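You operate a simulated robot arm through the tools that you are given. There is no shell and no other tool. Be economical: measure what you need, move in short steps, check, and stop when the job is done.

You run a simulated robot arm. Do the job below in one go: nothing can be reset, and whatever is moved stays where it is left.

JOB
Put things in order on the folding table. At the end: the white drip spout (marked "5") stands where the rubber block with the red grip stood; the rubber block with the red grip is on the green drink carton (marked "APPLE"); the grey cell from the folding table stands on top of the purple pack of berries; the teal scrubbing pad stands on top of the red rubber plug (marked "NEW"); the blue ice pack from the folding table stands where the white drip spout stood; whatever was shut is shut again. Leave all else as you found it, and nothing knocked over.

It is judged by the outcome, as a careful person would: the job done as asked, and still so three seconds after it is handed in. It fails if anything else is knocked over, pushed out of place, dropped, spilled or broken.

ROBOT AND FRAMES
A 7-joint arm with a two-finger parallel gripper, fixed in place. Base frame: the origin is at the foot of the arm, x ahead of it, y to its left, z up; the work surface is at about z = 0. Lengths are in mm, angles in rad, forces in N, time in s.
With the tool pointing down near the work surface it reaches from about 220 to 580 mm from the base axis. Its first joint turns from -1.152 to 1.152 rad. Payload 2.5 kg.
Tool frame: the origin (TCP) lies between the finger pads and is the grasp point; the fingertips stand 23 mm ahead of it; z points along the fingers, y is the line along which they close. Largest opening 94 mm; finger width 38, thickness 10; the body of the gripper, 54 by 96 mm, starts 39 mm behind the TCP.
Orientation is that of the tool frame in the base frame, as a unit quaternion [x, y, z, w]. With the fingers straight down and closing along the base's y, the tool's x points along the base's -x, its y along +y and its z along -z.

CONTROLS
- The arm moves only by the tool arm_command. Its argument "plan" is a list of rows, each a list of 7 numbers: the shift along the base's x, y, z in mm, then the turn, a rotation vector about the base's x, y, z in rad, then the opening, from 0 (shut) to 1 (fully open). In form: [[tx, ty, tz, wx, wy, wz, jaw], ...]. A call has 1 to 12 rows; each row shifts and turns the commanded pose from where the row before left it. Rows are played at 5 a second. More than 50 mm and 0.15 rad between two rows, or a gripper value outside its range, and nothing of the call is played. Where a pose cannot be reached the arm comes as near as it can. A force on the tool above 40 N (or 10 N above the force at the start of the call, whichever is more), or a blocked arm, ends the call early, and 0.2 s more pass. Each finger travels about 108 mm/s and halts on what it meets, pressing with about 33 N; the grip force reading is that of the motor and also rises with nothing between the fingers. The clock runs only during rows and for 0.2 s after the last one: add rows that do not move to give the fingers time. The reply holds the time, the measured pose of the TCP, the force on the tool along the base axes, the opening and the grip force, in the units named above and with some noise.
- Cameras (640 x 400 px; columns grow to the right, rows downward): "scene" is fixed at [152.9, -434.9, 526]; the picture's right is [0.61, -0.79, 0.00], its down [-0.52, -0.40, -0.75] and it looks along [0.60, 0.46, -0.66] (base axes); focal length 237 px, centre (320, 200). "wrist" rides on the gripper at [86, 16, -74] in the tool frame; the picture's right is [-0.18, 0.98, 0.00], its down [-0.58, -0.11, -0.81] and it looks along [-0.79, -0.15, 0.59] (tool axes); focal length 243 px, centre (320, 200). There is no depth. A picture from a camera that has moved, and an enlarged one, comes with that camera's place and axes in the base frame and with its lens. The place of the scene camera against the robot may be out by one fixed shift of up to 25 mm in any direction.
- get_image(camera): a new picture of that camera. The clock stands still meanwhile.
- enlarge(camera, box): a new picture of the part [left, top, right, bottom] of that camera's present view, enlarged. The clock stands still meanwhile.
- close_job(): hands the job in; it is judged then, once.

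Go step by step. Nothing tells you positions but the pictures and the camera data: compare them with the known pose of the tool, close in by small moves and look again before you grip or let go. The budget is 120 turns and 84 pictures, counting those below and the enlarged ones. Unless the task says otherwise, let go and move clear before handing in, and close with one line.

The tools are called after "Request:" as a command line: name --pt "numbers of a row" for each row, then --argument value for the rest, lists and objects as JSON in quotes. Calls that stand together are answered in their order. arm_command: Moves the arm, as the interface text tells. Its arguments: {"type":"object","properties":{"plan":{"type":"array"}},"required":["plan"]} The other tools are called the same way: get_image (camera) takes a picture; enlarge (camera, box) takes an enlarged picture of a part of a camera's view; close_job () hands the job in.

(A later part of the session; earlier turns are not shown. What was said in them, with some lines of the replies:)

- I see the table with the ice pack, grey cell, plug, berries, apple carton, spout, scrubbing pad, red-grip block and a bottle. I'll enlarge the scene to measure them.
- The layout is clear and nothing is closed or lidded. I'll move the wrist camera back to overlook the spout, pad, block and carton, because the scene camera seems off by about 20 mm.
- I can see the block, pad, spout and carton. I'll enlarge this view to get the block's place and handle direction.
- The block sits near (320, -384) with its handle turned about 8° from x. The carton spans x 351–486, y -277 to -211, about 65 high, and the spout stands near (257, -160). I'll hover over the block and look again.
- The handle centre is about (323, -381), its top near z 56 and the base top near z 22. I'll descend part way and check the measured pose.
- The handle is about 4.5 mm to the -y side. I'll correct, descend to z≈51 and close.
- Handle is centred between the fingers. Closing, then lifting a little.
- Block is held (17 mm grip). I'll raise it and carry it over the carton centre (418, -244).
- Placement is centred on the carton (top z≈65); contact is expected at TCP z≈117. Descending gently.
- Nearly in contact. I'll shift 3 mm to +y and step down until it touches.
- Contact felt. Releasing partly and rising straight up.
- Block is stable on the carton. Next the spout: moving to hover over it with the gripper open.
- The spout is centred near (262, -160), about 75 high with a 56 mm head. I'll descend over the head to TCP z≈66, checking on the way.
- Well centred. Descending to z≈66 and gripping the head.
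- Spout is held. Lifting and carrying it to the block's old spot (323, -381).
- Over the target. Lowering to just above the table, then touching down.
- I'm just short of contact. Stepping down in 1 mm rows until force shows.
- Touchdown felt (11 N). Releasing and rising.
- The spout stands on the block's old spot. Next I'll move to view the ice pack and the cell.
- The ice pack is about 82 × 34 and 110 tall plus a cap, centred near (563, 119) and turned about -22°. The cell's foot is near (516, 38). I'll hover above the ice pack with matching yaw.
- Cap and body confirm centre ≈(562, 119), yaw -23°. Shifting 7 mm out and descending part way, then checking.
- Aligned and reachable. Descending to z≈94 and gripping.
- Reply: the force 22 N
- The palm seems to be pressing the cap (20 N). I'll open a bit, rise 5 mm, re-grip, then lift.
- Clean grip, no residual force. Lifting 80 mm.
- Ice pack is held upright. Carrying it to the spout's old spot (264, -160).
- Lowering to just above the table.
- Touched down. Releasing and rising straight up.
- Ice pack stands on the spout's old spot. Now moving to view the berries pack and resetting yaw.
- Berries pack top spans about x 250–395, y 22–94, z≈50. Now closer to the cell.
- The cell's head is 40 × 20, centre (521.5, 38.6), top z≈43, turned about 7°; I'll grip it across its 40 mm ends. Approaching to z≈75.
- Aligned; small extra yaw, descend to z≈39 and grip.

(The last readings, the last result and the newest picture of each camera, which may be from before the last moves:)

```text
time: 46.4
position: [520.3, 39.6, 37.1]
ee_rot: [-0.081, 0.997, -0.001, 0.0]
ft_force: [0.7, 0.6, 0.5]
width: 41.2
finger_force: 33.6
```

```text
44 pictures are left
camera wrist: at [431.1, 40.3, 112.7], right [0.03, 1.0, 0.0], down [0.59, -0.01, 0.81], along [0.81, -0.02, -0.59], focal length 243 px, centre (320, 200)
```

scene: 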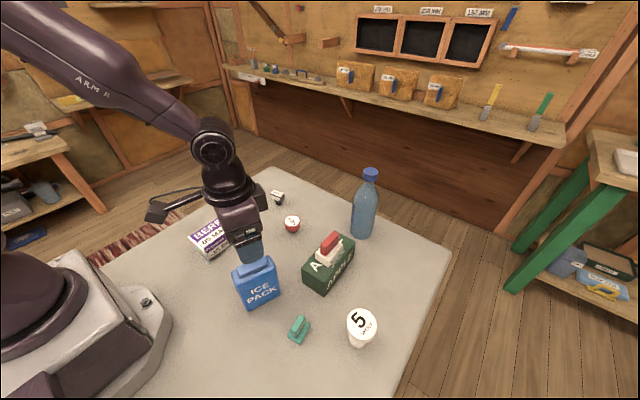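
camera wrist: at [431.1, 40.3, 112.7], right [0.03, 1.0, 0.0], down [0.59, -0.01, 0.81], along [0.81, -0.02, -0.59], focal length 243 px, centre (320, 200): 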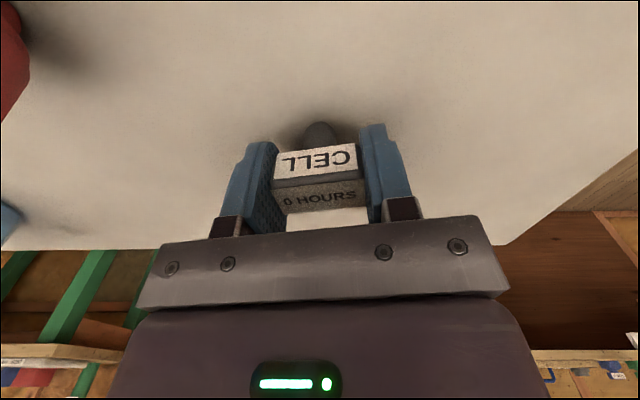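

Cell is held (41 mm). Lifting and carrying to above the berries' top centre.

Request:
arm_command --pt "0 0 15 0 0 0 0.3" --pt "0 0 40 0 0 0 0.3" --pt "0 0 45 0 0 0 0.3" --pt "-39 3.6 0 0 0 -0.03 0.3" --pt "-39 3.6 0 0 0 -0.03 0.3" --pt "-39 3.6 0 0 0 -0.03 0.3" --pt "-39 3.6 0 0 0 -0.03 0.3" --pt "-39 3.6 0 0 0 -0.03 0.3" --pt "0 0 0 0 0 0 0.3"

Request:
get_image --camera "wrist"

Request:
enlarge --camera "scene" --box '[160, 170, 290, 270]'

```text
time: 48.4
position: [323.9, 55.3, 138.8]
ee_rot: [-0.005, 1.0, 0.0, 0.0]
ft_force: [0.0, 0.3, -0.4]
width: 40.8
finger_force: 33.2
```

```text
43 pictures are left
camera wrist: at [236.0, 68.7, 214.0], right [0.18, 0.98, 0.0], down [0.58, -0.1, 0.81], along [0.79, -0.14, -0.59], focal length 243 px, centre (320, 200)
```

wrist: 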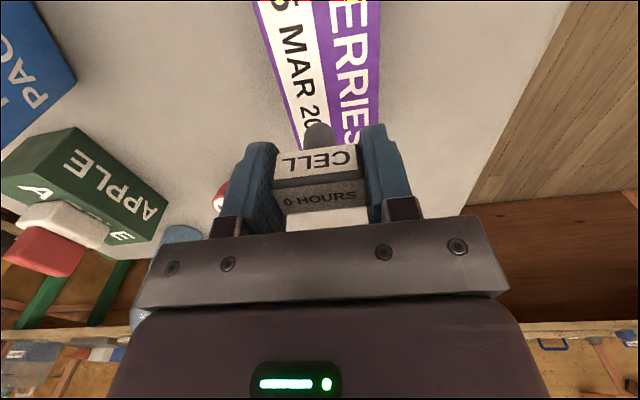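

```text
4.00 times, centred on (225, 220) of scene
camera zoom: at [152.9, -434.9, 526.0], right [0.61, -0.79, 0.0], down [-0.52, -0.4, -0.75], along [0.6, 0.46, -0.66], focal length 947 px, centre (700, 120)
```

zoom: 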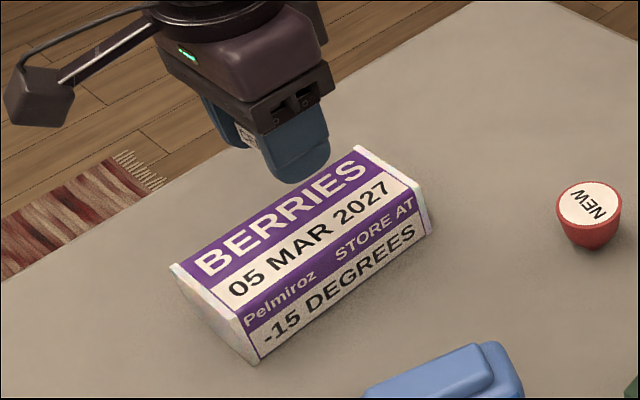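

Over the berries top (y 27–94, so centre ≈60). Shifting 4 mm and lowering to just above it.

Request:
arm_command --pt "0 4 -20 0 0 0 0.3" --pt "0 0 -15 0 0 0 0.3" --pt "0 0 -8 0 0 0 0.3" --pt "0 0 0 0 0 0 0.3"

Request:
enlarge --camera "scene" --box '[160, 170, 290, 270]'

```text
time: 49.4
position: [326.1, 58.9, 93.4]
ee_rot: [-0.005, 1.0, -0.001, 0.0]
ft_force: [-0.6, 0.2, 0.1]
width: 41.7
finger_force: 33.1
```

```text
4.00 times, centred on (225, 220) of scene
camera zoom: at [152.9, -434.9, 526.0], right [0.61, -0.79, 0.0], down [-0.52, -0.4, -0.75], along [0.6, 0.46, -0.66], focal length 947 px, centre (700, 120)
```

zoom: 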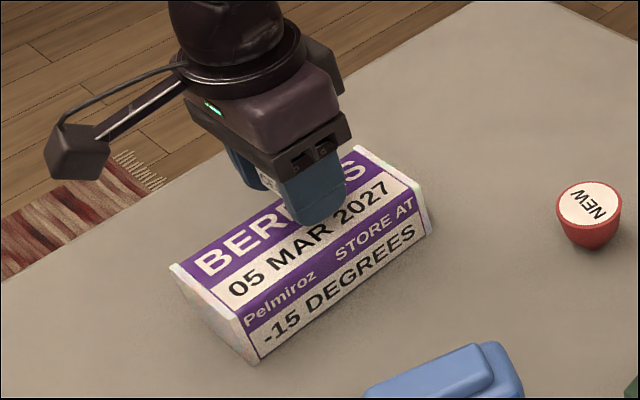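

Request:
arm_command --pt "0 0 -1.5 0 0 0 0.3" --pt "0 0 -1.5 0 0 0 0.3" --pt "0 0 0 0 0 0 0.3"

```text
time: 50.2
position: [325.8, 60.0, 91.3]
ee_rot: [-0.005, 1.0, 0.0, 0.0]
ft_force: [0.0, -0.4, -0.1]
width: 41.1
finger_force: 33.0
```

Request:
arm_command --pt "0 0 -1 0 0 0 0.3" --pt "0 0 -0.5 0 0 0 0.3" --pt "0 0 0 0 0 0 0.3"

```text
time: 51.0
position: [326.2, 60.8, 89.3]
ee_rot: [-0.005, 1.0, 0.0, 0.0]
ft_force: [-0.7, 0.5, 0.0]
width: 41.0
finger_force: 33.2
```

Request:
arm_command --pt "0 0 -1 0 0 0 0.3" --pt "0 0 -0.5 0 0 0 0.3" --pt "0 0 0 0 0 0 0.3"

```text
time: 51.8
position: [326.1, 61.3, 88.3]
ee_rot: [-0.005, 1.0, 0.0, 0.001]
ft_force: [-0.3, 0.8, -0.3]
width: 40.9
finger_force: 33.0
```

Request:
arm_command --pt "0 0 -1 0 0 0 0.3" --pt "0 0 -0.5 0 0 0 0.3" --pt "0 0 0 0 0 0 0.3"

Request:
enlarge --camera "wrist" --box '[240, 60, 400, 240]'

```text
time: 52.6
position: [324.8, 60.9, 87.9]
ee_rot: [-0.005, 1.0, 0.001, 0.001]
ft_force: [0.8, 0.7, 7.8]
width: 41.2
finger_force: 33.0
```

```text
2.22 times, centred on (320, 150) of wrist
camera zoom: at [237.9, 75.7, 162.4], right [0.17, 0.98, 0.0], down [0.58, -0.1, 0.81], along [0.8, -0.14, -0.59], focal length 539 px, centre (320, 311)
```

zoom: 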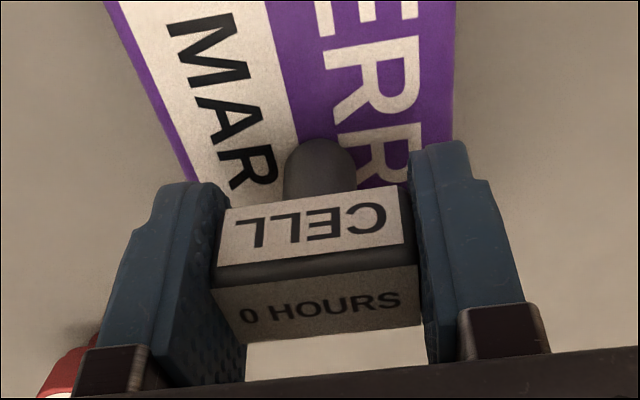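

Contact at 8 N, centred on the pack. Releasing and rising.

Request:
arm_command --pt "0 0 0.3 0 0 0 0.55" --pt "0 0 0 0 0 0 0.8" --pt "0 0 0 0 0 0 0.8" --pt "0 0 20 0 0 0 0.8" --pt "0 0 40 0 0 0 0.8" --pt "0 0 40 0 0 0 0.8" --pt "0 0 30 0 0 0 0.8"

Request:
enlarge --camera "scene" --box '[160, 170, 310, 330]'

```text
time: 54.2
position: [327.5, 60.2, 218.9]
ee_rot: [-0.004, 1.0, 0.0, -0.001]
ft_force: [-0.4, -1.1, -0.2]
width: 75.2
finger_force: 0.0
```

```text
2.50 times, centred on (235, 250) of scene
camera zoom: at [152.9, -434.9, 526.0], right [0.61, -0.79, 0.0], down [-0.52, -0.4, -0.75], along [0.6, 0.46, -0.66], focal length 592 px, centre (532, 75)
```

zoom: 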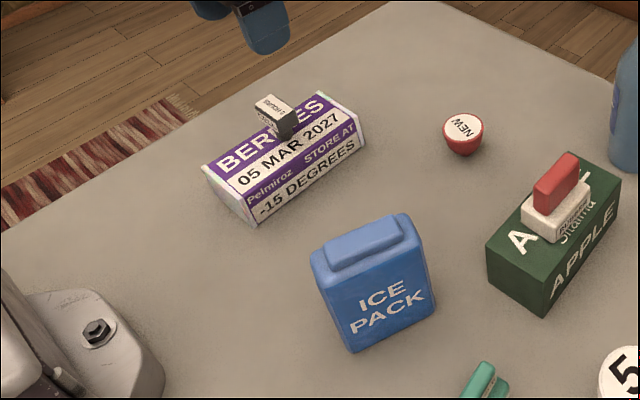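

The cell stands on the berries. Now to the teal pad near (255, -282).

Request:
arm_command --pt "-10 -43 0 0 0 0 1" --pt "-10 -43 0 0 0 0 1" --pt "-10 -43 0 0 0 0 1" --pt "-10 -43 0 0 0 0 1" --pt "-10 -43 0 0 0 0 1" --pt "-10 -43 0 0 0 0 1" --pt "-9 -43 -10 0 0 0 1" --pt "-9 -43 -10 0 0 0 1" --pt "0 0 -30 0 0 0 1" --pt "0 0 0 0 0 0 1"

Request:
get_image --camera "wrist"

Request:
enlarge --camera "wrist" --box '[240, 0, 400, 130]'

```text
time: 56.4
position: [246.1, -285.9, 168.6]
ee_rot: [-0.005, 1.0, 0.0, 0.0]
ft_force: [-0.2, 0.8, -0.2]
width: 94.2
finger_force: 0.1
```

```text
38 pictures are left
camera wrist: at [159.1, -270.6, 243.3], right [0.17, 0.98, 0.0], down [0.58, -0.1, 0.81], along [0.79, -0.14, -0.59], focal length 243 px, centre (320, 200)
```

wrist: 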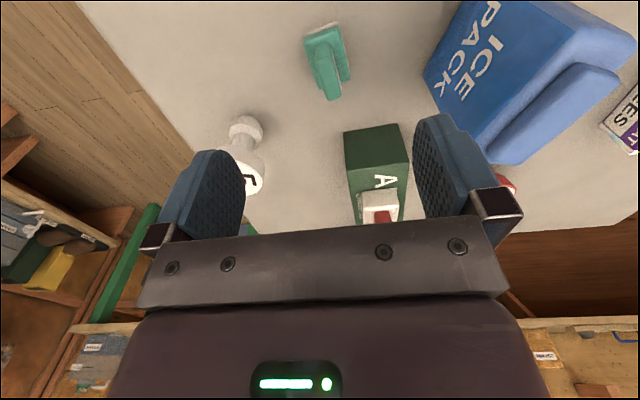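

```text
3.08 times, centred on (320, 65) of wrist
camera zoom: at [159.1, -270.6, 243.3], right [0.17, 0.98, 0.0], down [0.58, -0.1, 0.81], along [0.79, -0.14, -0.59], focal length 746 px, centre (320, 615)
```

zoom: 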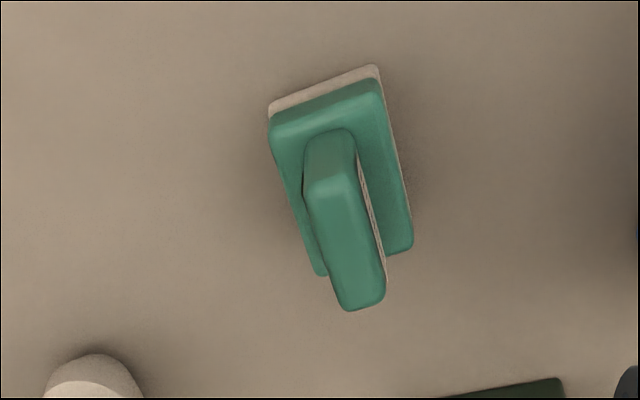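

The pad's handle centre is about (260, -281), top z≈48, turned about 8°. Approaching partway.

Request:
arm_command --pt "7 2 -30 0 0 0.07 1" --pt "7 2 -30 0 0 0.07 1" --pt "0 0 -18 0 0 0 1" --pt "0 0 0 0 0 0 1"

Request:
get_image --camera "wrist"

```text
time: 57.4
position: [261.2, -279.8, 88.3]
ee_rot: [-0.075, 0.997, 0.0, -0.001]
ft_force: [0.0, 0.6, 0.2]
width: 94.0
finger_force: 0.1
```

```text
36 pictures are left
camera wrist: at [172.8, -277.8, 163.0], right [0.04, 1.0, 0.0], down [0.59, -0.02, 0.81], along [0.81, -0.03, -0.59], focal length 243 px, centre (320, 200)
```

wrist: 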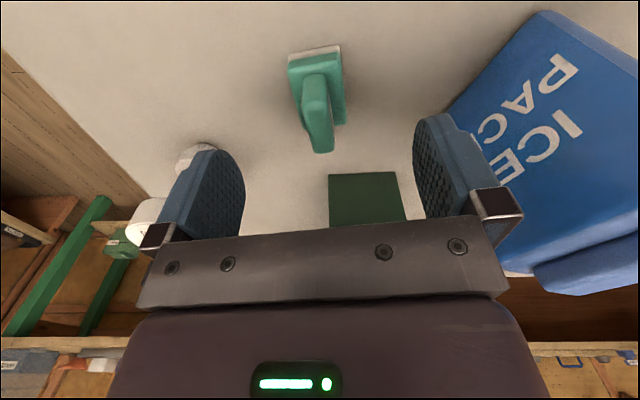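

Nearly centred. Descending to z≈47 and gripping the handle.

Request:
arm_command --pt "-2 -1.5 -20 0 0 0 1" --pt "0 0 -21 0 0 0 1" --pt "0 0 0 0 0 0 1"

Request:
get_image --camera "wrist"

```text
time: 58.2
position: [258.9, -279.7, 49.0]
ee_rot: [-0.075, 0.997, 0.001, 0.0]
ft_force: [-0.4, 1.0, 0.7]
width: 94.0
finger_force: 0.1
```

```text
35 pictures are left
camera wrist: at [170.1, -278.6, 125.2], right [0.04, 1.0, 0.0], down [0.59, -0.02, 0.81], along [0.81, -0.03, -0.59], focal length 243 px, centre (320, 200)
```

wrist: 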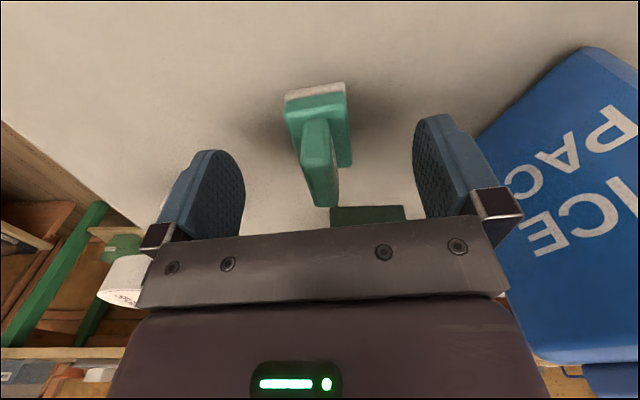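

Centred. Closing and lifting.

Request:
arm_command --pt "0 0 -1 0 0 0 0.5" --pt "0 0 0 0 0 0 0" --pt "0 0 0 0 0 0 0" --pt "0 0 0 0 0 0 0" --pt "0 0 15 0 0 0 0" --pt "0 0 35 0 0 0 0" --pt "0 0 40 0 0 0 0" --pt "0 0 0 0 0 0 0"

Request:
get_image --camera "wrist"

```text
time: 60.0
position: [259.8, -283.1, 137.4]
ee_rot: [-0.075, 0.997, 0.0, 0.0]
ft_force: [0.1, -0.2, -0.7]
width: 13.0
finger_force: 33.2
```

```text
34 pictures are left
camera wrist: at [171.6, -280.6, 213.2], right [0.04, 1.0, 0.0], down [0.59, -0.02, 0.81], along [0.81, -0.03, -0.59], focal length 243 px, centre (320, 200)
```

wrist: 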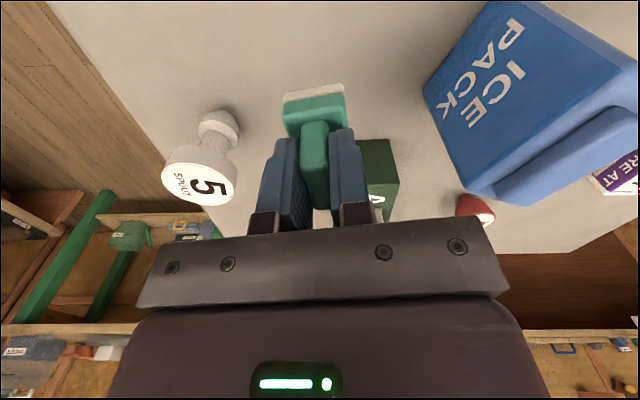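

Pad is held. Raising high and moving to a point near the plug for a clear measurement of it.

Request:
arm_command --pt "0 0 42 0 0 0 0" --pt "0 0 42 0 0 0 0" --pt "23 33 0 0 0 -0.03 0" --pt "23 33 0 0 0 -0.03 0" --pt "23 33 0 0 0 -0.03 0" --pt "23 33 0 0 0 -0.03 0" --pt "23 33 0 0 0 -0.02 0" --pt "23 33 0 0 0 0 0" --pt "22 30 0 0 0 0 0" --pt "0 0 0 0 0 0 0"

Request:
get_image --camera "wrist"

Request:
enlarge --camera "wrist" --box '[200, 0, 360, 130]'

Request:
enlarge --camera "scene" --box '[250, 190, 330, 250]'

```text
time: 62.2
position: [419.1, -54.8, 222.0]
ee_rot: [-0.005, 1.0, 0.0, 0.0]
ft_force: [-0.1, -0.8, -0.2]
width: 13.1
finger_force: 33.2
```

```text
33 pictures are left
camera wrist: at [332.3, -39.4, 298.2], right [0.17, 0.98, 0.0], down [0.58, -0.1, 0.81], along [0.79, -0.14, -0.59], focal length 243 px, centre (320, 200)
```

wrist: 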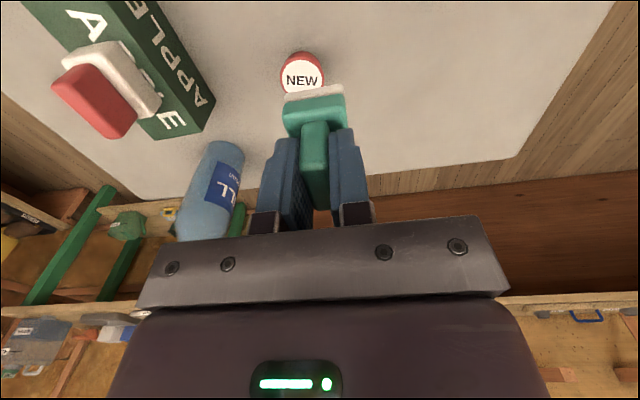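

```text
3.08 times, centred on (280, 65) of wrist
camera zoom: at [332.3, -39.4, 298.2], right [0.17, 0.98, 0.0], down [0.58, -0.1, 0.81], along [0.79, -0.14, -0.59], focal length 746 px, centre (443, 615)
```

zoom: 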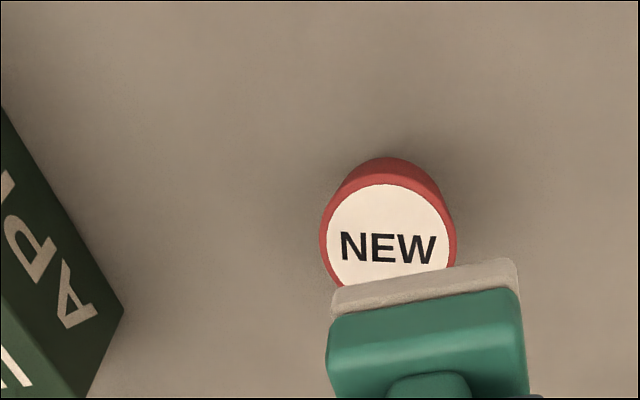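

```text
6.67 times, centred on (290, 220) of scene
camera zoom: at [152.9, -434.9, 526.0], right [0.61, -0.79, 0.0], down [-0.52, -0.4, -0.75], along [0.6, 0.46, -0.66], focal length 1578 px, centre (520, 67)
```

zoom: 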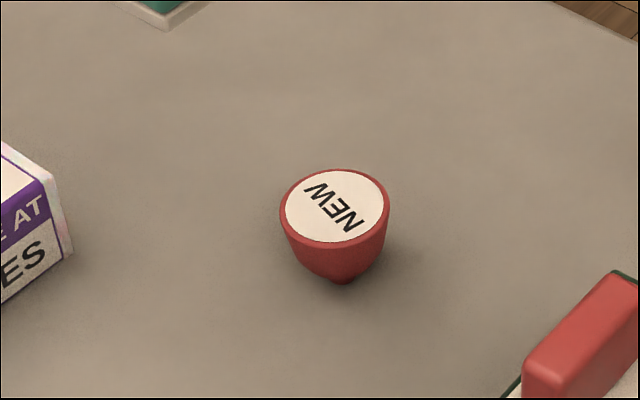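

The plug's top centre is about (458.5, -81.6), height ≈37, diameter ≈48. Moving above it and lowering part way.

Request:
arm_command --pt "20 -14 0 0 0 0 0" --pt "19.5 -13 0 0 0 0 0" --pt "0 0 -30 0 0 0 0" --pt "0 0 -30 0 0 0 0" --pt "0 0 -22 0 0 0 0" --pt "0 0 0 0 0 0 0"

Request:
enlarge --camera "wrist" --box '[240, 50, 400, 180]'

Request:
enlarge --camera "scene" --box '[250, 170, 350, 250]'

```text
time: 63.6
position: [458.6, -81.4, 141.3]
ee_rot: [-0.005, 1.0, 0.0, 0.0]
ft_force: [1.3, 0.1, -1.0]
width: 13.1
finger_force: 32.8
```

```text
3.08 times, centred on (320, 115) of wrist
camera zoom: at [370.8, -67.2, 215.6], right [0.17, 0.98, 0.0], down [0.58, -0.1, 0.81], along [0.79, -0.14, -0.59], focal length 746 px, centre (320, 462)
```

zoom: 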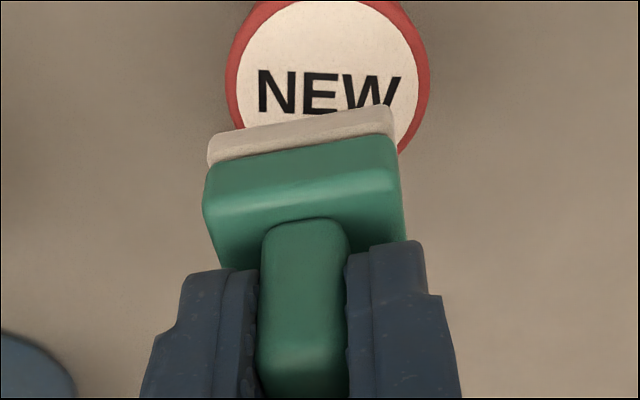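

```text
5.00 times, centred on (300, 210) of scene
camera zoom: at [152.9, -434.9, 526.0], right [0.61, -0.79, 0.0], down [-0.52, -0.4, -0.75], along [0.6, 0.46, -0.66], focal length 1184 px, centre (420, 150)
```

zoom: 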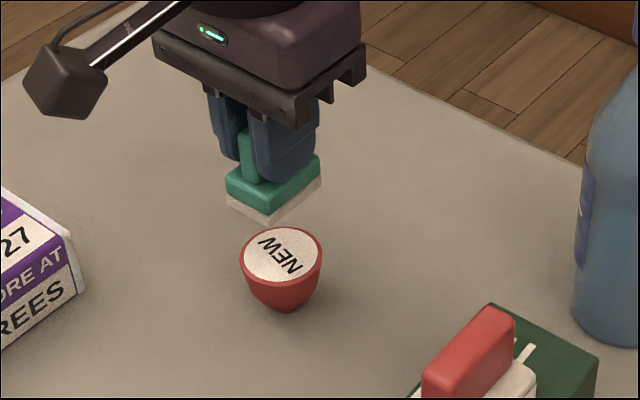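

Pad base centre computes to about (459, -82.6) against the plug at (459.4, -81.2). Nudging +1 mm in y and lowering to 6 mm above.

Request:
arm_command --pt "0 1 -20 0 0 0 0" --pt "0 0 -18 0 0 0 0" --pt "0 0 -10 0 0 0 0" --pt "0 0 0 0 0 0 0"

Request:
enlarge --camera "scene" --box '[250, 170, 350, 250]'

Request:
enlarge --camera "wrist" --box '[240, 50, 400, 180]'

```text
time: 64.6
position: [460.4, -79.8, 90.9]
ee_rot: [-0.005, 1.0, -0.001, 0.0]
ft_force: [-3.8, -0.1, 15.2]
width: 12.8
finger_force: 33.3
```

```text
5.00 times, centred on (300, 210) of scene
camera zoom: at [152.9, -434.9, 526.0], right [0.61, -0.79, 0.0], down [-0.52, -0.4, -0.75], along [0.6, 0.46, -0.66], focal length 1184 px, centre (420, 150)
```

zoom: 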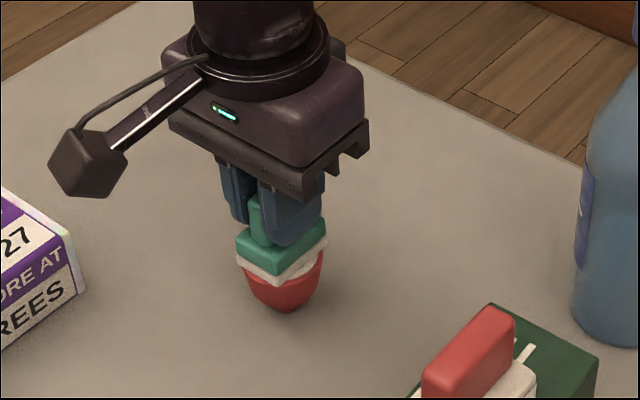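

```text
3.08 times, centred on (320, 115) of wrist
camera zoom: at [372.5, -66.1, 166.9], right [0.17, 0.98, 0.0], down [0.58, -0.1, 0.81], along [0.8, -0.14, -0.59], focal length 746 px, centre (320, 462)
```

zoom: 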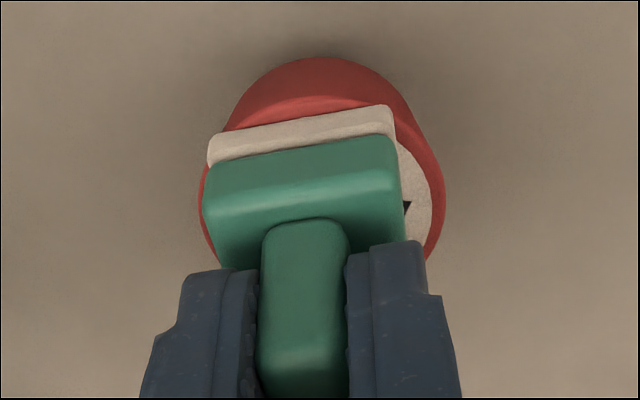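

Contact already (15 N, plug top ≈41). The pad sits ~3 mm toward -y, so I'll lift slightly, shift 2.5 mm and set down again gently.

Request:
arm_command --pt "0 0 6 0 0 0 0" --pt "0 2.5 0 0 0 0 0" --pt "0 0 -3.5 0 0 0 0" --pt "0 0 0 0 0 0 0"

Request:
enlarge --camera "wrist" --box '[240, 50, 400, 180]'

```text
time: 65.6
position: [461.9, -77.1, 93.7]
ee_rot: [-0.006, 1.0, 0.0, 0.0]
ft_force: [-0.1, 0.3, 0.2]
width: 13.1
finger_force: 33.1
```

```text
3.08 times, centred on (320, 115) of wrist
camera zoom: at [372.5, -63.4, 169.2], right [0.17, 0.98, 0.0], down [0.58, -0.1, 0.81], along [0.79, -0.14, -0.59], focal length 746 px, centre (320, 462)
```

zoom: 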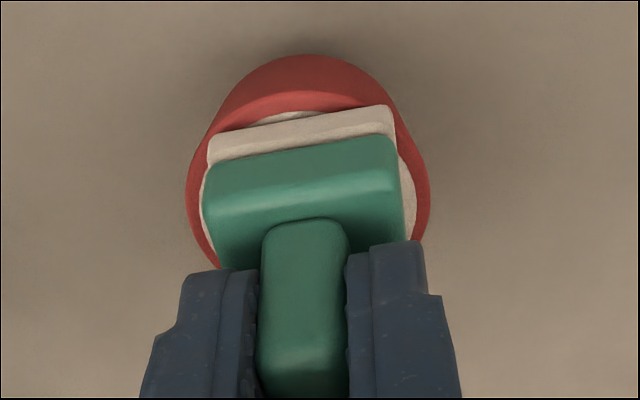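

Well centred sideways. Nudging -1.5 mm in x and lowering by small steps.

Request:
arm_command --pt "-1.5 0 0 0 0 0 0" --pt "0 0 -1 0 0 0 0" --pt "0 0 0 0 0 0 0"

```text
time: 66.4
position: [458.9, -76.2, 93.0]
ee_rot: [-0.005, 1.0, -0.001, 0.001]
ft_force: [-0.2, -1.2, -0.3]
width: 12.9
finger_force: 33.5
```

Request:
arm_command --pt "0 0 -1 0 0 0 0" --pt "0 0 0 0 0 0 0"

```text
time: 67.0
position: [458.7, -77.0, 91.3]
ee_rot: [-0.005, 1.0, 0.0, 0.0]
ft_force: [0.2, 0.7, -0.2]
width: 13.0
finger_force: 33.3
```

Request:
arm_command --pt "0 0 -0.7 0 0 0 0" --pt "0 0 0 0 0 0 0"

Request:
enlarge --camera "wrist" --box '[240, 50, 400, 180]'

```text
time: 67.6
position: [457.1, -76.9, 92.5]
ee_rot: [-0.005, 1.0, -0.001, 0.0]
ft_force: [0.6, 1.3, 4.4]
width: 12.9
finger_force: 33.1
```

```text
3.08 times, centred on (320, 115) of wrist
camera zoom: at [370.6, -62.7, 167.1], right [0.17, 0.98, 0.0], down [0.58, -0.1, 0.81], along [0.79, -0.14, -0.59], focal length 746 px, centre (320, 462)
```

zoom: 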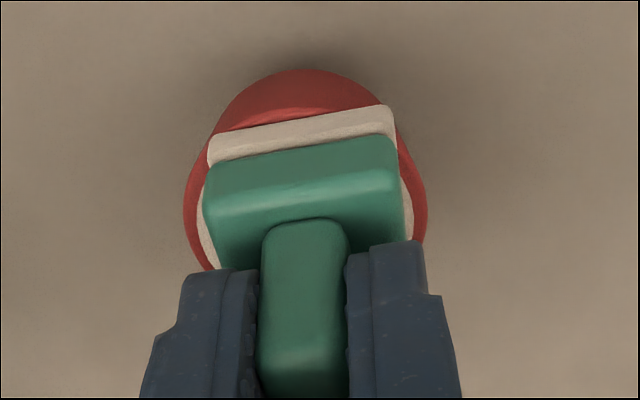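

Light contact (4 N) and centred. Opening slowly, then rising.

Request:
arm_command --pt "0 0 0 0 0 0 0.2" --pt "0 0 0 0 0 0 0.4" --pt "0 0 0 0 0 0 0.4" --pt "0 0 15 0 0 0 0.4" --pt "0 0 30 0 0 0 0.4" --pt "0 0 45 0 0 0 0.4" --pt "0 0 45 0 0 0 0.4" --pt "-30 0 20 0 0 0 0.4" --pt "-45 0 0 0 0 0 0.4" --pt "0 0 0 0 0 0 0.4"

Request:
get_image --camera "scene"

Request:
enlarge --camera "scene" --box '[170, 170, 400, 370]'

Request:
get_image --camera "wrist"

```text
time: 69.8
position: [381.3, -77.0, 248.4]
ee_rot: [-0.004, 1.0, 0.0, -0.001]
ft_force: [-0.7, -0.1, 0.4]
width: 37.7
finger_force: 0.1
```

```text
24 pictures are left
```

scene: 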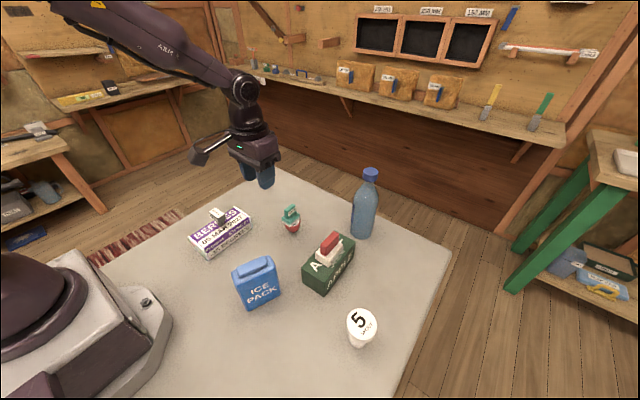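

```text
2.00 times, centred on (285, 270) of scene
camera zoom: at [152.9, -434.9, 526.0], right [0.61, -0.79, 0.0], down [-0.52, -0.4, -0.75], along [0.6, 0.46, -0.66], focal length 474 px, centre (390, 60)
```

zoom: 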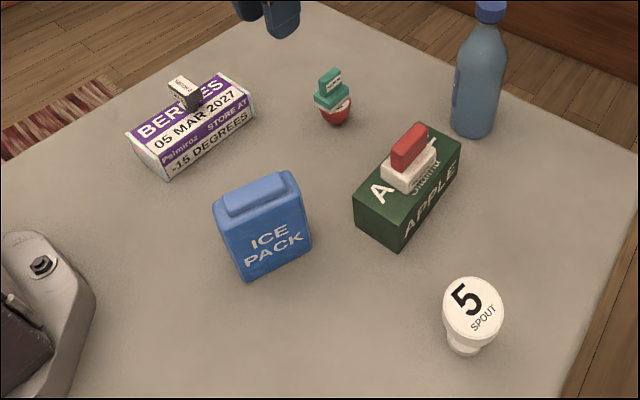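

```text
22 pictures are left
camera wrist: at [294.7, -62.2, 323.0], right [0.17, 0.98, 0.0], down [0.58, -0.1, 0.81], along [0.79, -0.14, -0.59], focal length 243 px, centre (320, 200)
```

wrist: 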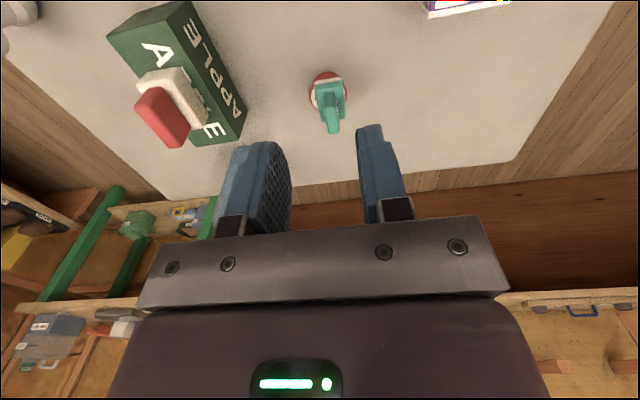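

All five items stand as asked, nothing was knocked over, and the arm is clear. Nothing on the table had to be opened, so nothing needs shutting. Handing in.

Request:
close_job

```text
The job is handed in.
```

The job is finished and handed in: all five moves are done, the last pictures showed everything standing, and the arm is clear.
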